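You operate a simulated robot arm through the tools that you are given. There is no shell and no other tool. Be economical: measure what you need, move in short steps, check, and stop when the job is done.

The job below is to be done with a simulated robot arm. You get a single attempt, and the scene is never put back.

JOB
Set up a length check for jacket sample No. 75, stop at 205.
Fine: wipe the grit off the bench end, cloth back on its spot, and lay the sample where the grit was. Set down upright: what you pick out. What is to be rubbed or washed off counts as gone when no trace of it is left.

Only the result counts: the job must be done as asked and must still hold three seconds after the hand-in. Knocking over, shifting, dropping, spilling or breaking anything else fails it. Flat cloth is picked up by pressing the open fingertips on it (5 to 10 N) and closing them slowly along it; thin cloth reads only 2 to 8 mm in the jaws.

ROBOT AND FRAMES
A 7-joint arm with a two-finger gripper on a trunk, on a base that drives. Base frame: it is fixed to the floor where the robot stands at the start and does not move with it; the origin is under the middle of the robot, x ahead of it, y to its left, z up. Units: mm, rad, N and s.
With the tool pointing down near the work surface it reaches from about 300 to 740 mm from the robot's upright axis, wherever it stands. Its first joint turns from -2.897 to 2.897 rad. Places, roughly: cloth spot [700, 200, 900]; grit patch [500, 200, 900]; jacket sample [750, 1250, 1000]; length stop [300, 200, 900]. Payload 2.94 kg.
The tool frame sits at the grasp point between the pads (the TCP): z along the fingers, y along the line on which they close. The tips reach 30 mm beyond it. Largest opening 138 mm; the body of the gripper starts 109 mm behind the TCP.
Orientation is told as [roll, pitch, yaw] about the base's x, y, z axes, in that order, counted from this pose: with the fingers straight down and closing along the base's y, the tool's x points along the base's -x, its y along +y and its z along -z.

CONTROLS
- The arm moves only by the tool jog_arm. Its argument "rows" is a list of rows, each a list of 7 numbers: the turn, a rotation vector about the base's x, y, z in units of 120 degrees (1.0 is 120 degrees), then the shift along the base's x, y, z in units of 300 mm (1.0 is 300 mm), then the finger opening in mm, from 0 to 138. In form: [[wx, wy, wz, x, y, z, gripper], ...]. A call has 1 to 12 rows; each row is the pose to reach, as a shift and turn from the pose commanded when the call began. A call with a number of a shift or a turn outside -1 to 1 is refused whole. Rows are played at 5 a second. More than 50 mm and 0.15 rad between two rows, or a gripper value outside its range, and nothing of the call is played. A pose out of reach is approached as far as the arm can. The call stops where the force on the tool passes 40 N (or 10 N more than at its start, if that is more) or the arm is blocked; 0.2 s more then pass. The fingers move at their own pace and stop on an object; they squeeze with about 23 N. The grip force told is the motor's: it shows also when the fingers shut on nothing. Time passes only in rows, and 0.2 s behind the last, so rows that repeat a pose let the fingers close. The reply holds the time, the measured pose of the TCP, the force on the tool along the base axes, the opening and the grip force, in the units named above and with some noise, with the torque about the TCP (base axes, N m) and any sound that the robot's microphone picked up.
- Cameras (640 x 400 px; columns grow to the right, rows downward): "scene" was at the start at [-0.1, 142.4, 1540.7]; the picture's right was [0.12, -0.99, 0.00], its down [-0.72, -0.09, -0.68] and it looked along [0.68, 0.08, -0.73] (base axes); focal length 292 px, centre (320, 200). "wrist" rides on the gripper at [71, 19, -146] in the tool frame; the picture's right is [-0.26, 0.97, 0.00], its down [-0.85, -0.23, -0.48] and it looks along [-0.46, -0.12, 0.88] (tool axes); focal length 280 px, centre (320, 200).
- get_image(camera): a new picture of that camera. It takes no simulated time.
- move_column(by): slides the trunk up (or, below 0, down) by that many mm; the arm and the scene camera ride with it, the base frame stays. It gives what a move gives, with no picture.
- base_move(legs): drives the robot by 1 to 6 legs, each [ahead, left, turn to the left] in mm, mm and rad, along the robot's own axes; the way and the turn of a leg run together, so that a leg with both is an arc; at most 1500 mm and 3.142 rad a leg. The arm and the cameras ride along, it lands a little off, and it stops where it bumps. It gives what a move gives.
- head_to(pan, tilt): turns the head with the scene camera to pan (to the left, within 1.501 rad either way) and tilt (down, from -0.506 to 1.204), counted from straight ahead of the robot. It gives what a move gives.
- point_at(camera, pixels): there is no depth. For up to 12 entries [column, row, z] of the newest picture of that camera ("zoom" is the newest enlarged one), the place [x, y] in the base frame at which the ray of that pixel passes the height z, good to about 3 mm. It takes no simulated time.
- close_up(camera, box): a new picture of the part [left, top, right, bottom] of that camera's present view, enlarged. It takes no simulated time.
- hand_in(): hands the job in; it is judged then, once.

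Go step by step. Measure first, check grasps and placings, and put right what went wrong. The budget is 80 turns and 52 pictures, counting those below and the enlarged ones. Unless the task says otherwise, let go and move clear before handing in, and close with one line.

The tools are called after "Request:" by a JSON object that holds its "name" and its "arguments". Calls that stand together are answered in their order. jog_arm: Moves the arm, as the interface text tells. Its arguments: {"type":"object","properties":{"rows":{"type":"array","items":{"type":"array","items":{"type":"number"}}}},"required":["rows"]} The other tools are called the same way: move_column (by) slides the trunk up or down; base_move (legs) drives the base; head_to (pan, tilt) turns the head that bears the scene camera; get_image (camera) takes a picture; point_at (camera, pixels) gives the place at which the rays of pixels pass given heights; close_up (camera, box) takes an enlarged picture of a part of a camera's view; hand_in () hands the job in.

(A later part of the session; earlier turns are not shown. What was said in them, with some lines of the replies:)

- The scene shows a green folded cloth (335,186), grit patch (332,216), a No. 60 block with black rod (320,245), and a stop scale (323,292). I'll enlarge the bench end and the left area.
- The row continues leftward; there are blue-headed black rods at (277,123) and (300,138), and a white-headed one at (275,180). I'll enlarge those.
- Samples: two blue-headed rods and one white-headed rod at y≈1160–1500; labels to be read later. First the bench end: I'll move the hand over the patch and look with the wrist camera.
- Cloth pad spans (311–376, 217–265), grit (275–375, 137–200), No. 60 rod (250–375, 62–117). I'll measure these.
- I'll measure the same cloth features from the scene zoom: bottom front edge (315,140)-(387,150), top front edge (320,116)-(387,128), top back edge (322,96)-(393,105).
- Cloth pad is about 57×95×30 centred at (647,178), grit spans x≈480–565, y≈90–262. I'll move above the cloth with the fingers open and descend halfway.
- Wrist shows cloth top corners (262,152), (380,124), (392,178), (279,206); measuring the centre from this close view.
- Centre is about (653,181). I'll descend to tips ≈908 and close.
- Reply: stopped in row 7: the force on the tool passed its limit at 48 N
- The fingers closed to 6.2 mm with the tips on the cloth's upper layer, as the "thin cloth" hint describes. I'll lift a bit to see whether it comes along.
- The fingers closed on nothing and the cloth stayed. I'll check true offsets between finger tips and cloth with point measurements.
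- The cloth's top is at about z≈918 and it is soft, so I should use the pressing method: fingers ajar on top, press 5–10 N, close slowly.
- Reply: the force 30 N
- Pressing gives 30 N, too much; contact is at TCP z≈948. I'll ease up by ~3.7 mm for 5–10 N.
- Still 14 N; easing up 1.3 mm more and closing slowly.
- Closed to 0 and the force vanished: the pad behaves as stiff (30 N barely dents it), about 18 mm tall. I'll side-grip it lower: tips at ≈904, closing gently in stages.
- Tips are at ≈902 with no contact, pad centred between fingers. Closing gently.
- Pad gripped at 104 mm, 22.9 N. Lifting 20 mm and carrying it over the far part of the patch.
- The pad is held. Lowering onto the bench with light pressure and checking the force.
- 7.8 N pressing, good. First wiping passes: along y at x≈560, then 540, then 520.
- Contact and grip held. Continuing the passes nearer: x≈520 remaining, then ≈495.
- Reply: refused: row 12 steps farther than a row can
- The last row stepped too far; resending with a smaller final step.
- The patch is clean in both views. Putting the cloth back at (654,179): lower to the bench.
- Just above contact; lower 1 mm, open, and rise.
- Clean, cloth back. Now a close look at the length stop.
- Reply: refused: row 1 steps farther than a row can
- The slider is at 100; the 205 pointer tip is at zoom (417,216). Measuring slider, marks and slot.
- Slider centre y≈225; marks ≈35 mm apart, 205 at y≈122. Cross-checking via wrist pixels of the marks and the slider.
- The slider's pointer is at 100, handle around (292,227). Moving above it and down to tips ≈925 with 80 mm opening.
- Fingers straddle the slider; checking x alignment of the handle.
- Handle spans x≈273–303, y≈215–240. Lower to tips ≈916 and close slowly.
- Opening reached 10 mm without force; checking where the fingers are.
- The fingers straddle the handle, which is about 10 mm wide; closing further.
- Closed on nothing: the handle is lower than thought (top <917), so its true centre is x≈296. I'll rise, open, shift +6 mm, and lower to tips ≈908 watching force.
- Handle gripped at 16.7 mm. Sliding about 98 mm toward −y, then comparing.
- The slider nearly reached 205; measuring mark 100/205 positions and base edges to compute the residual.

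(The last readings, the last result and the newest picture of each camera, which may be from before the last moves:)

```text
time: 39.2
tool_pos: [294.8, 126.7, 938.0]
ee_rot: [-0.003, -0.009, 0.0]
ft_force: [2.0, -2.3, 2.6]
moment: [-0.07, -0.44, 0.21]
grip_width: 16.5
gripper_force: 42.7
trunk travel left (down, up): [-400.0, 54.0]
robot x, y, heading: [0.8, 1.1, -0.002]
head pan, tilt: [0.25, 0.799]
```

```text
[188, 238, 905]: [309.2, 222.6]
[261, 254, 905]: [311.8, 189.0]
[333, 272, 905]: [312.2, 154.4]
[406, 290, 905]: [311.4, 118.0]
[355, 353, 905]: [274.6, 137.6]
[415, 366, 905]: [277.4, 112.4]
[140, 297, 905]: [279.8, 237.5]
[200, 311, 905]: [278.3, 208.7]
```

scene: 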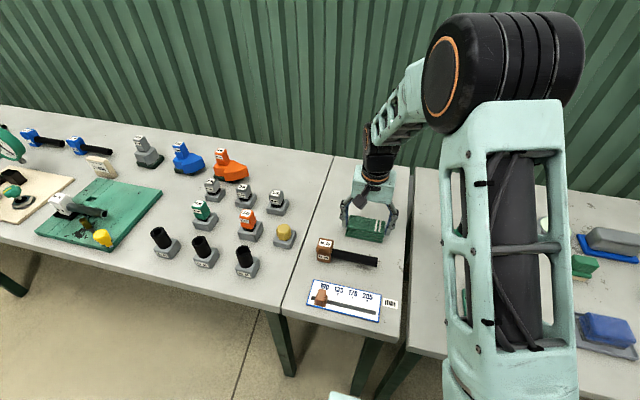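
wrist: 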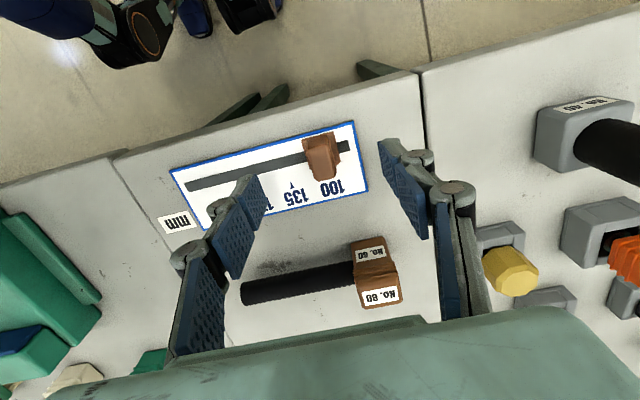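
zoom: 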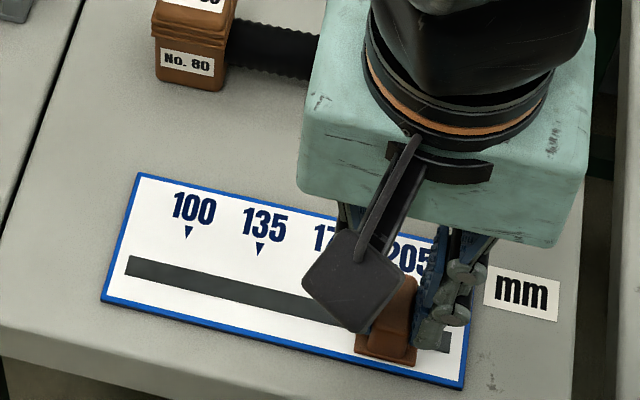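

Marks are 35 mm apart (105 total), slider moved ≈98–100; another 6 mm, then release, rise and look.

Request:
{"name": "jog_arm", "arguments": {"rows": [[0, 0, 0, 0, -0.01, 0, 4], [0, 0, 0, 0, -0.021, 0, 4], [0, 0, 0, 0, -0.021, 0, 4], [0, 0, 0, 0, -0.021, 0, 30], [0, 0, 0, 0, -0.021, 0, 60], [0, 0, 0, 0, -0.021, 0, 60], [0, 0, 0, 0, -0.021, 0.1, 60], [0, 0, 0, 0, -0.021, 0.25, 60], [0, 0, 0, 0, -0.021, 0.4, 60], [0, 0, 0, 0.1, -0.021, 0.5, 60], [0, 0, 0, 0.25, -0.021, 0.5, 60], [0, 0, 0, 0.25, -0.021, 0.5, 60]]}}

Request:
{"name": "close_up", "arguments": {"camera": "wrist", "box": [210, 0, 390, 120]}}

```text
time: 41.8
tool_pos: [370.0, 123.0, 1084.0]
ee_rot: [0.0, -0.01, -0.001]
ft_force: [0.2, -0.3, 0.0]
moment: [0.02, 0.01, 0.01]
grip_width: 59.9
gripper_force: 0.0
trunk travel left (down, up): [-400.0, 54.0]
robot x, y, heading: [1.7, -1.2, 0.003]
head pan, tilt: [0.25, 0.799]
```

```text
3.33 times, centred on (300, 60) of wrist
```

zoom: 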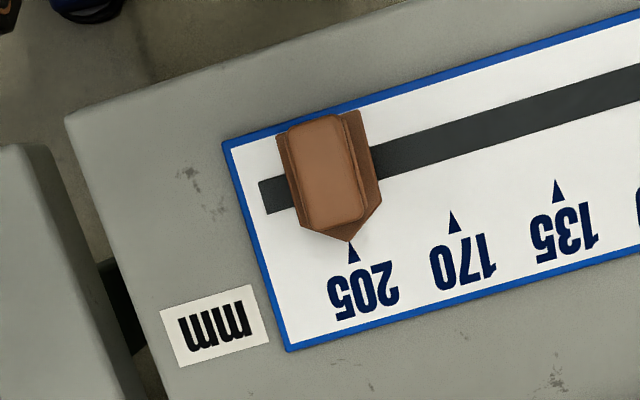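

Pointer tip (350,242) sits on the 205 mark. Now raise the arm and drive left to the samples.

Request:
{"name": "jog_arm", "arguments": {"rows": [[0, 0, 0, 0, -0.1, 0.15, 100], [0, 0, 0, 0, -0.2, 0.25, 138], [0, 0, 0, 0, -0.3, 0.35, 138], [0, 0, 0, 0, -0.4, 0.45, 138], [0, 0, 0, 0, -0.4, 0.6, 138], [0, 0, 0, 0, -0.4, 0.7, 138]]}}

Request:
{"name": "base_move", "arguments": {"legs": [[0, 1050, 0]]}}

Request:
{"name": "head_to", "arguments": {"pan": 0.25, "tilt": 0.7}}

Request:
{"name": "get_image", "arguments": {"camera": "scene"}}

```text
refused: row 1 steps farther than a row can; nothing moved
```

```text
time: 51.2
tool_pos: [376.7, 1158.6, 1083.2]
ee_rot: [-0.002, -0.01, -0.013]
ft_force: [0.3, -0.3, 0.0]
moment: [-0.01, -0.02, 0.02]
grip_width: 59.8
gripper_force: 0.1
trunk travel left (down, up): [-400.0, 54.0]
robot x, y, heading: [5.4, 1037.7, -0.011]
head pan, tilt: [0.25, 0.799]
```

```text
time: 51.9
tool_pos: [377.3, 1159.2, 1083.5]
ee_rot: [-0.001, -0.009, -0.012]
ft_force: [0.9, 0.6, 0.2]
moment: [0.05, 0.0, 0.0]
grip_width: 59.7
gripper_force: 0.0
trunk travel left (down, up): [-400.0, 54.0]
robot x, y, heading: [5.9, 1039.4, -0.012]
head pan, tilt: [0.25, 0.7]
```

```text
18 pictures are left
```

scene: 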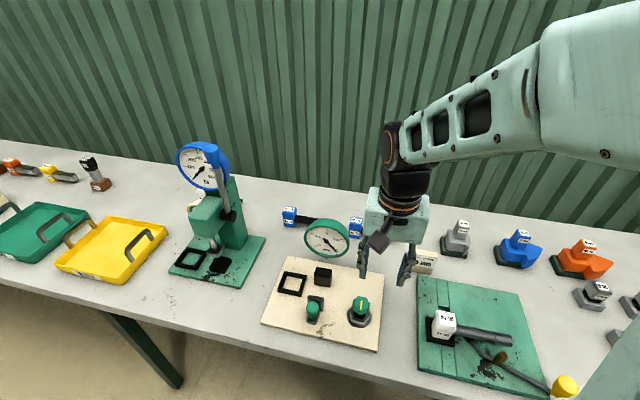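

The drive passed without contact; blue-headed rods are at (297,217) and (357,226). Raise the arm first, then locate them.

Request:
{"name": "jog_arm", "arguments": {"rows": [[0, 0, 0, 0, -0.03, 0.12, 100], [0, 0, 0, 0, -0.03, 0.25, 138], [0, 0, 0, 0, -0.03, 0.38, 138], [0, 0, 0, 0, -0.03, 0.5, 138]]}}

Request:
{"name": "close_up", "arguments": {"camera": "scene", "box": [170, 150, 390, 290]}}

Request:
{"name": "point_at", "arguments": {"camera": "scene", "pixels": [[290, 222, 910], [318, 225, 910], [357, 232, 910], [90, 185, 910], [325, 255, 900], [15, 168, 910]]}}

```text
time: 52.9
tool_pos: [377.2, 1152.3, 1233.3]
ee_rot: [0.0, -0.009, -0.013]
ft_force: [-0.2, -0.6, 1.0]
moment: [-0.03, -0.01, 0.01]
grip_width: 138.0
gripper_force: 0.1
trunk travel left (down, up): [-400.0, 54.0]
robot x, y, heading: [5.2, 1038.9, -0.011]
head pan, tilt: [0.25, 0.7]
```

```text
2.86 times, centred on (280, 220) of scene
```

zoom: 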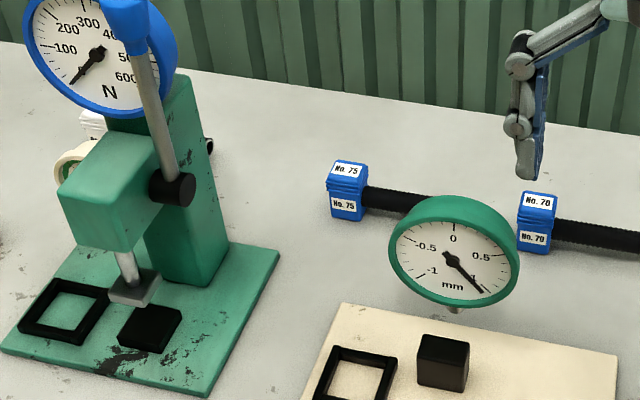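

```text
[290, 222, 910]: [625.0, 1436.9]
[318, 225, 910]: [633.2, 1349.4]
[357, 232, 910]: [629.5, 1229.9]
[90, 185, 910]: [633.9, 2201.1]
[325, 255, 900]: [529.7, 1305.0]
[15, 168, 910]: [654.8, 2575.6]
```

No. 75 is the left blue one (zoom head at (346,190)), partly behind the dial gauge. I'll bring the hand to the robot's centre line, drive 210 mm left, and look down with the wrist camera.

Request:
{"name": "jog_arm", "arguments": {"rows": [[0, 0, 0, 0, -0.13, 0.05, 138], [0, 0, 0, 0, -0.26, 0.1, 138], [0, 0, 0, 0, -0.38, 0.1, 138]]}}

Request:
{"name": "base_move", "arguments": {"legs": [[0, 210, 0.012]]}}

Request:
{"name": "get_image", "arguments": {"camera": "wrist"}}

Request:
{"name": "get_image", "arguments": {"camera": "scene"}}

```text
time: 53.7
tool_pos: [375.0, 1037.0, 1265.2]
ee_rot: [-0.002, -0.009, -0.011]
ft_force: [0.4, -0.4, 0.0]
moment: [-0.02, 0.01, 0.01]
grip_width: 138.0
gripper_force: 0.0
trunk travel left (down, up): [-400.0, 54.0]
robot x, y, heading: [4.8, 1039.6, -0.007]
head pan, tilt: [0.25, 0.7]
```

```text
time: 56.2
tool_pos: [376.5, 1254.1, 1264.6]
ee_rot: [-0.002, -0.008, -0.002]
ft_force: [-0.1, 0.6, -0.4]
moment: [0.05, 0.02, 0.04]
grip_width: 138.0
gripper_force: 0.1
trunk travel left (down, up): [-400.0, 54.0]
robot x, y, heading: [6.2, 1251.6, 0.007]
head pan, tilt: [0.25, 0.7]
```

```text
16 pictures are left
```

wrist: 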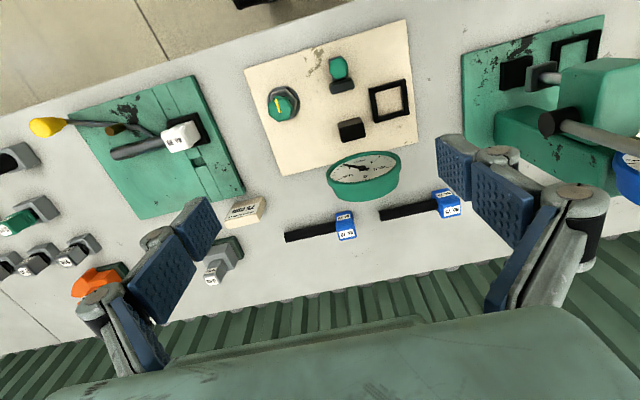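

```text
15 pictures are left
```

scene: 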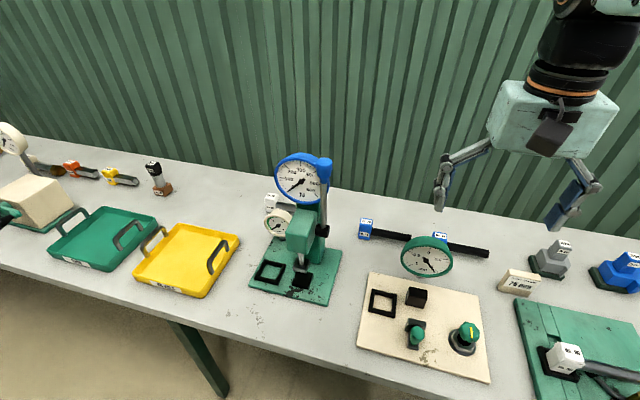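

In the wrist view No. 75's head is at (447,203), rod end (380,213); the dial at (363,178). Measuring these at several heights from both cameras.

Request:
{"name": "point_at", "arguments": {"camera": "wrist", "pixels": [[449, 215, 900], [443, 194, 930], [461, 208, 930], [380, 213, 915], [435, 205, 915], [363, 182, 950], [363, 182, 1000], [363, 182, 1050], [336, 184, 1000], [400, 172, 1000], [345, 218, 920]]}}

Request:
{"name": "point_at", "arguments": {"camera": "scene", "pixels": [[360, 238, 900], [372, 239, 900], [366, 222, 930], [374, 230, 915], [410, 237, 915], [427, 255, 950], [427, 255, 1000], [427, 255, 1050], [402, 255, 1000], [452, 255, 1000], [428, 276, 905]]}}

```text
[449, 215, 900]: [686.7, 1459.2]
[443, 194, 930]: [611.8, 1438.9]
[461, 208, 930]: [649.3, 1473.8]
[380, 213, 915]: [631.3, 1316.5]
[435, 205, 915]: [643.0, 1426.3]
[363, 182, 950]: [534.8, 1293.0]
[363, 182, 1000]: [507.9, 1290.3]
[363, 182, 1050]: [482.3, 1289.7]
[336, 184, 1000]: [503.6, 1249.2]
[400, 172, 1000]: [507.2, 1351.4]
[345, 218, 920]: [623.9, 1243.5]
```

```text
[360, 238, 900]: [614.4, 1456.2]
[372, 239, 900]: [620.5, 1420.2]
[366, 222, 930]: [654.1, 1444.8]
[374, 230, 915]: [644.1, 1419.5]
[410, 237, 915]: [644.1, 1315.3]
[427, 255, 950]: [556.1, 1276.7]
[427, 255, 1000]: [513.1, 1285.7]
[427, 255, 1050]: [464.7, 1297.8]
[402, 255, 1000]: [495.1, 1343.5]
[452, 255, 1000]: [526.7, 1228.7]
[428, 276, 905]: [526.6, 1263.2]
```

No. 75: head x≈620–657, y≈1422–1460; rod y≈1315–1420 at x≈642; the dial is at about (510,1288,1000), clear of it. I'll rotate the hand +90° (closing along x) and go above the rod near the head (640,1402).

Request:
{"name": "jog_arm", "arguments": {"rows": [[0, 0, 0.068, 0.08, 0.044, 0, 138], [0, 0, 0.136, 0.16, 0.09, 0, 130], [0, 0, 0.204, 0.24, 0.135, 0, 120], [0, 0, 0.272, 0.32, 0.18, -0.05, 110], [0, 0, 0.34, 0.4, 0.22, -0.1, 100], [0, 0, 0.408, 0.48, 0.27, -0.15, 90], [0, 0, 0.476, 0.56, 0.31, -0.2, 90], [0, 0, 0.544, 0.64, 0.36, -0.25, 90], [0, 0, 0.612, 0.72, 0.4, -0.3, 90], [0, 0, 0.68, 0.8, 0.45, -0.35, 90], [0, 0, 0.748, 0.878, 0.487, -0.4, 90], [0, 0, 0.748, 0.878, 0.487, -0.4, 90]]}}

Request:
{"name": "get_image", "arguments": {"camera": "wrist"}}

```text
time: 58.8
tool_pos: [640.0, 1400.7, 1146.3]
ee_rot: [-0.004, -0.008, 1.568]
ft_force: [0.2, -0.2, 0.3]
moment: [-0.01, 0.05, 0.02]
grip_width: 90.1
gripper_force: 0.1
trunk travel left (down, up): [-400.0, 54.0]
robot x, y, heading: [6.0, 1254.7, 0.0]
head pan, tilt: [0.25, 0.7]
```

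```text
14 pictures are left
```

wrist: 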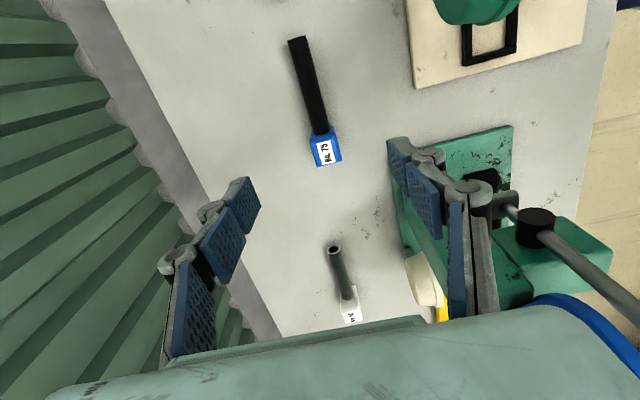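

Head of No. 75 at (325,147), rod up to (300,45). The blue dial is at lower right (590,320); I check its clearance and the rod's axis.

Request:
{"name": "point_at", "arguments": {"camera": "wrist", "pixels": [[326, 163, 905], [310, 142, 930], [342, 155, 930], [311, 135, 912], [329, 131, 912], [291, 40, 912], [308, 38, 912], [540, 297, 1150], [540, 297, 1200], [436, 305, 1000], [537, 222, 1100]]}}

Request:
{"name": "point_at", "arguments": {"camera": "scene", "pixels": [[302, 178, 1100], [302, 178, 1150], [302, 178, 1200], [328, 165, 1150], [328, 165, 1200], [318, 240, 1050], [340, 250, 905]]}}

```text
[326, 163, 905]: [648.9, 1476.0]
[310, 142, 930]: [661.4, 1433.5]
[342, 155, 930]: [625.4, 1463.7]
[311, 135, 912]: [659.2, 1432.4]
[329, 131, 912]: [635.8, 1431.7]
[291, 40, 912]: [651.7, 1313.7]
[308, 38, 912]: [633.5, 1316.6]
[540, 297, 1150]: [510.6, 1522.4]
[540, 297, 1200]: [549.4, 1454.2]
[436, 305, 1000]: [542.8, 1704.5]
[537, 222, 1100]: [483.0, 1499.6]
```

```text
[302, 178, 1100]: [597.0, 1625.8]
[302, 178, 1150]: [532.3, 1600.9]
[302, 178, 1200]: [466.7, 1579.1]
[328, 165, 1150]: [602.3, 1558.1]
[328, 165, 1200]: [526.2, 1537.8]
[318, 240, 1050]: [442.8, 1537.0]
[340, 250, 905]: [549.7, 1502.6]
```

Rod axis x≈645, clear of the blue dial (y>1500). Descend at (645,1407) to TCP z≈938 with 80 mm opening.

Request:
{"name": "jog_arm", "arguments": {"rows": [[0, 0, 0, 0.017, 0.02, -0.15, 80], [0, 0, 0, 0.017, 0.02, -0.3, 80], [0, 0, 0, 0.017, 0.02, -0.45, 80], [0, 0, 0, 0.017, 0.02, -0.55, 80], [0, 0, 0, 0.017, 0.02, -0.63, 80], [0, 0, 0, 0.017, 0.02, -0.69, 80], [0, 0, 0, 0.017, 0.02, -0.695, 80]]}}

Request:
{"name": "get_image", "arguments": {"camera": "wrist"}}

```text
time: 60.4
tool_pos: [645.6, 1407.5, 936.8]
ee_rot: [0.0, -0.009, 1.565]
ft_force: [-0.4, 0.3, 0.1]
moment: [-0.02, -0.03, -0.03]
grip_width: 80.1
gripper_force: 0.1
trunk travel left (down, up): [-400.0, 54.0]
robot x, y, heading: [7.0, 1253.2, -0.0]
head pan, tilt: [0.25, 0.7]
```

```text
13 pictures are left
```

wrist: 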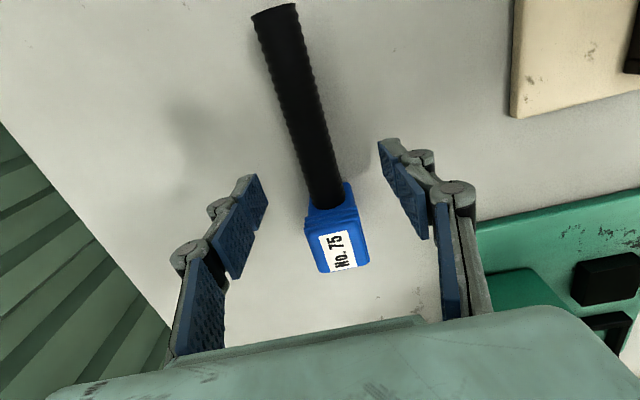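

Fingers straddle the rod just before the head. Closing gradually.

Request:
{"name": "jog_arm", "arguments": {"rows": [[0, 0, 0, 0, 0, 0, 60], [0, 0, 0, 0, 0, 0, 45], [0, 0, 0, 0, 0, 0, 32], [0, 0, 0, 0, 0, 0, 22], [0, 0, 0, 0, 0, 0, 15], [0, 0, 0, 0, 0, 0, 8], [0, 0, 0, 0, 0, 0, 8]]}}

```text
time: 62.0
tool_pos: [646.1, 1407.0, 937.4]
ee_rot: [-0.001, -0.008, 1.567]
ft_force: [-1.1, -0.2, 0.2]
moment: [-0.06, 0.04, 0.04]
grip_width: 23.7
gripper_force: 23.1
trunk travel left (down, up): [-400.0, 54.0]
robot x, y, heading: [5.3, 1252.5, 0.003]
head pan, tilt: [0.25, 0.7]
```

Gripped at 23.7 mm. Lifting 60 mm and checking.

Request:
{"name": "jog_arm", "arguments": {"rows": [[0, 0, 0, 0, 0, 0.03, 8], [0, 0, 0, 0, 0, 0.1, 8], [0, 0, 0, 0, 0, 0.2, 8], [0, 0, 0, 0, 0, 0.2, 8]]}}

Request:
{"name": "get_image", "arguments": {"camera": "wrist"}}

```text
time: 63.0
tool_pos: [647.1, 1406.4, 995.0]
ee_rot: [0.001, -0.009, 1.567]
ft_force: [-0.9, 0.5, -3.0]
moment: [-0.15, 0.02, -0.03]
grip_width: 23.7
gripper_force: 22.5
trunk travel left (down, up): [-400.0, 54.0]
robot x, y, heading: [2.8, 1253.6, -0.0]
head pan, tilt: [0.25, 0.7]
```

```text
12 pictures are left
```

wrist: 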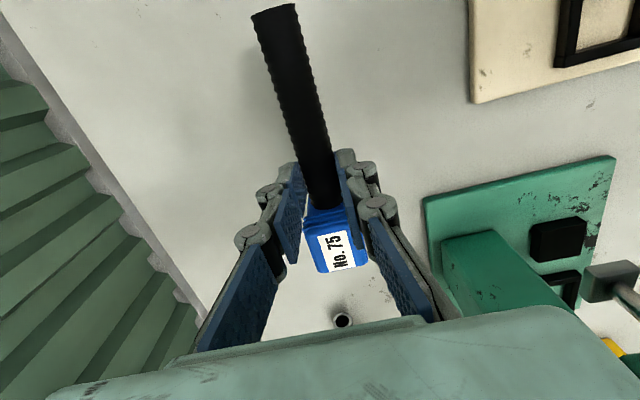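

Held steadily, No. 75 label up. Raise high, then retract toward the robot.

Request:
{"name": "jog_arm", "arguments": {"rows": [[0, 0, 0, 0, 0, 0.15, 8], [0, 0, 0, 0, 0, 0.3, 8], [0, 0, 0, 0, 0, 0.45, 8], [0, 0, 0, 0, 0, 0.6, 8], [0, 0, 0, 0, 0, 0.75, 8], [0, 0, 0, -0.12, -0.08, 0.78, 8], [0, 0, 0, -0.25, -0.16, 0.78, 8], [0, 0, 0, -0.38, -0.24, 0.78, 8], [0, 0, 0, -0.51, -0.32, 0.78, 8], [0, 0, 0, -0.64, -0.4, 0.78, 8], [0, 0, 0, -0.77, -0.48, 0.78, 8], [0, 0, 0, -0.82, -0.5, 0.78, 8]]}}

Request:
{"name": "base_move", "arguments": {"legs": [[0, -1110, 0]]}}

```text
time: 65.6
tool_pos: [400.1, 1255.7, 1233.6]
ee_rot: [-0.003, -0.012, 1.566]
ft_force: [0.7, 0.1, -3.6]
moment: [-0.11, 0.02, 0.0]
grip_width: 23.7
gripper_force: 22.7
trunk travel left (down, up): [-400.0, 54.0]
robot x, y, heading: [7.3, 1256.0, -0.001]
head pan, tilt: [0.25, 0.7]
```

```text
time: 75.4
tool_pos: [400.0, 166.1, 1233.7]
ee_rot: [-0.002, -0.008, 1.565]
ft_force: [-0.6, 0.0, -3.7]
moment: [-0.12, 0.0, -0.02]
grip_width: 23.5
gripper_force: 22.5
trunk travel left (down, up): [-400.0, 54.0]
robot x, y, heading: [6.2, 163.9, -0.0]
head pan, tilt: [0.25, 0.7]
```

Now in front of the bench end with the sample still held. Moving above the cleaned spot: TCP (528,190), down to z≈1000.

Request:
{"name": "jog_arm", "arguments": {"rows": [[0, 0, 0, 0.14, 0.03, 0, 8], [0, 0, 0, 0.28, 0.06, 0, 8], [0, 0, 0, 0.427, 0.08, 0, 8], [0, 0, 0, 0.427, 0.08, -0.15, 8], [0, 0, 0, 0.427, 0.08, -0.3, 8], [0, 0, 0, 0.427, 0.08, -0.45, 8], [0, 0, 0, 0.427, 0.08, -0.6, 8], [0, 0, 0, 0.427, 0.08, -0.75, 8], [0, 0, 0, 0.427, 0.08, -0.75, 8]]}}

Request:
{"name": "head_to", "arguments": {"pan": 0.0, "tilt": 0.85}}

Request:
{"name": "get_image", "arguments": {"camera": "scene"}}

Request:
{"name": "get_image", "arguments": {"camera": "wrist"}}

```text
time: 77.4
tool_pos: [530.4, 190.7, 1007.1]
ee_rot: [-0.001, -0.008, 1.566]
ft_force: [-0.5, 0.2, -4.3]
moment: [-0.14, 0.0, 0.05]
grip_width: 23.7
gripper_force: 22.7
trunk travel left (down, up): [-400.0, 54.0]
robot x, y, heading: [5.1, 162.3, 0.001]
head pan, tilt: [0.25, 0.7]
```

```text
time: 78.2
tool_pos: [529.5, 191.0, 1009.2]
ee_rot: [-0.003, -0.008, 1.567]
ft_force: [-0.5, -0.2, -3.7]
moment: [-0.1, -0.03, -0.02]
grip_width: 23.5
gripper_force: 23.4
trunk travel left (down, up): [-400.0, 54.0]
robot x, y, heading: [8.4, 162.0, 0.003]
head pan, tilt: [0.0, 0.85]
```

```text
11 pictures are left
```

scene: 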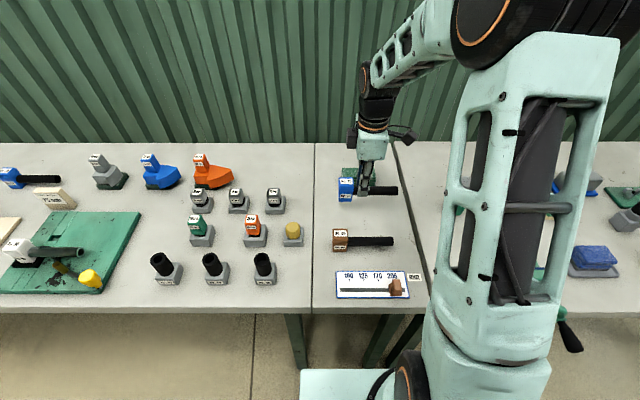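

```text
10 pictures are left
```

wrist: 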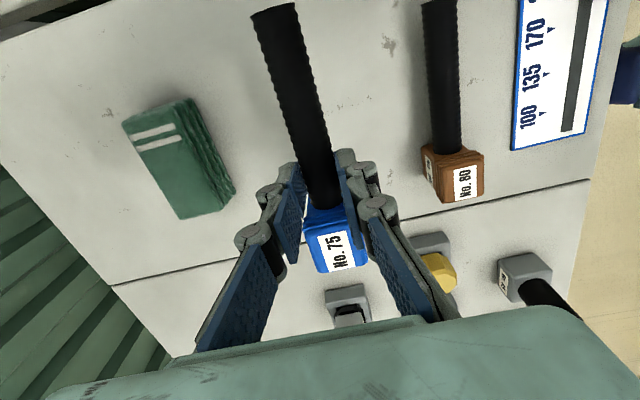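

All arranged properly; verifying the position against known objects (cloth, seam, No. 80).

Request:
{"name": "point_at", "arguments": {"camera": "wrist", "pixels": [[122, 124, 918], [180, 220, 918], [185, 99, 918], [235, 190, 918], [115, 286, 900], [500, 204, 900], [455, 155, 912], [427, 155, 912]]}}

Request:
{"name": "point_at", "arguments": {"camera": "scene", "pixels": [[313, 220, 900], [365, 243, 912], [348, 250, 900], [334, 250, 900], [345, 177, 915]]}}

```text
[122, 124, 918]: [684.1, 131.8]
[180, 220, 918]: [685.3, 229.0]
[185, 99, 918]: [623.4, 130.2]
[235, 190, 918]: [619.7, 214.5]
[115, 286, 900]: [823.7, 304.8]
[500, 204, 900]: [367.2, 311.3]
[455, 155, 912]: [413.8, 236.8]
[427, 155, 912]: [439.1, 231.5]
```

```text
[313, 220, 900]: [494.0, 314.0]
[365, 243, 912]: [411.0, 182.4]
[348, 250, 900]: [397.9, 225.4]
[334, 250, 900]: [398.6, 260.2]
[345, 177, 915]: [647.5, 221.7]
```

Coordinates agree with before and the cloth is exactly on its old spot. Lowering the sample to the bench.

Request:
{"name": "jog_arm", "arguments": {"rows": [[0, 0, 0, 0, 0, -0.1, 8], [0, 0, 0, 0, 0, -0.18, 8], [0, 0, 0, 0, 0, -0.22, 8], [0, 0, 0, 0, 0, -0.23, 8], [0, 0, 0, 0, 0, -0.23, 8]]}}

```text
time: 79.4
tool_pos: [529.1, 190.2, 939.3]
ee_rot: [-0.002, -0.007, 1.566]
ft_force: [-0.5, 0.2, -3.5]
moment: [-0.12, 0.01, 0.02]
grip_width: 23.7
gripper_force: 23.0
trunk travel left (down, up): [-400.0, 54.0]
robot x, y, heading: [8.5, 162.9, 0.002]
head pan, tilt: [0.0, 0.85]
```

Still hanging (−3.5 N); lower in small steps until it bears.

Request:
{"name": "jog_arm", "arguments": {"rows": [[0, 0, 0, 0, 0, -0.004, 8], [0, 0, 0, 0, 0, -0.008, 8], [0, 0, 0, 0, 0, -0.008, 8]]}}

```text
time: 80.2
tool_pos: [529.3, 190.4, 937.4]
ee_rot: [-0.003, -0.01, 1.565]
ft_force: [-0.1, 0.7, -3.5]
moment: [-0.1, -0.02, 0.01]
grip_width: 23.6
gripper_force: 22.4
trunk travel left (down, up): [-400.0, 54.0]
robot x, y, heading: [8.0, 166.7, 0.003]
head pan, tilt: [0.0, 0.85]
```

Request:
{"name": "jog_arm", "arguments": {"rows": [[0, 0, 0, 0, 0, -0.003, 8], [0, 0, 0, 0, 0, -0.006, 8], [0, 0, 0, 0, 0, -0.006, 8]]}}

```text
time: 81.0
tool_pos: [529.0, 190.7, 937.6]
ee_rot: [-0.007, -0.01, 1.565]
ft_force: [-0.6, 1.5, 8.0]
moment: [0.55, 0.1, 0.04]
grip_width: 23.6
gripper_force: 22.9
trunk travel left (down, up): [-400.0, 54.0]
robot x, y, heading: [8.1, 163.6, 0.001]
head pan, tilt: [0.0, 0.85]
```

Now it bears on the bench (+8 N). Ease up 1 mm, open to 60 mm, rise straight up.

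Request:
{"name": "jog_arm", "arguments": {"rows": [[0, 0, 0, 0, 0, 0.003, 8], [0, 0, 0, 0, 0, 0.003, 26], [0, 0, 0, 0, 0, 0.003, 40], [0, 0, 0, 0, 0, 0.003, 60], [0, 0, 0, 0, 0, 0.003, 60], [0, 0, 0, 0, 0, 0.08, 60], [0, 0, 0, 0, 0, 0.2, 60], [0, 0, 0, 0, 0, 0.35, 60], [0, 0, 0, 0, 0, 0.5, 60], [0, 0, 0, 0, 0, 0.65, 60], [0, 0, 0, -0.12, 0, 0.7, 60], [0, 0, 0, -0.25, 0, 0.7, 60]]}}

Request:
{"name": "close_up", "arguments": {"camera": "scene", "box": [300, 155, 440, 305]}}

Request:
{"name": "get_image", "arguments": {"camera": "wrist"}}

```text
time: 83.6
tool_pos: [453.2, 187.9, 1147.0]
ee_rot: [-0.005, -0.01, 1.566]
ft_force: [-0.6, -0.4, 0.7]
moment: [0.01, -0.02, -0.01]
grip_width: 60.3
gripper_force: 0.0
trunk travel left (down, up): [-400.0, 54.0]
robot x, y, heading: [7.4, 165.5, -0.001]
head pan, tilt: [0.0, 0.85]
```

```text
2.67 times, centred on (370, 230) of scene
```

zoom: 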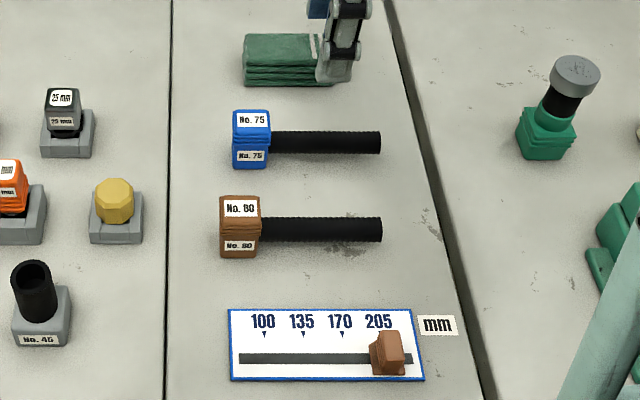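

```text
8 pictures are left
```

wrist: 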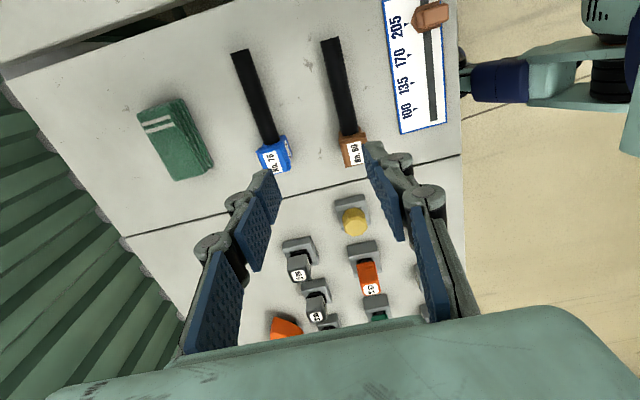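

The close-up shows No. 75 lying label-up on the cleaned spot, the cloth on its own spot, the slider at 205, No. 80 untouched, and the hand clear. Handing in.

Request:
{"name": "hand_in", "arguments": {}}

```text
The job is handed in.
```

The length check for jacket sample No. 75 is set up and handed in: grit wiped off, cloth back on its spot, stop at 205, and the sample lying label-up where the grit was.
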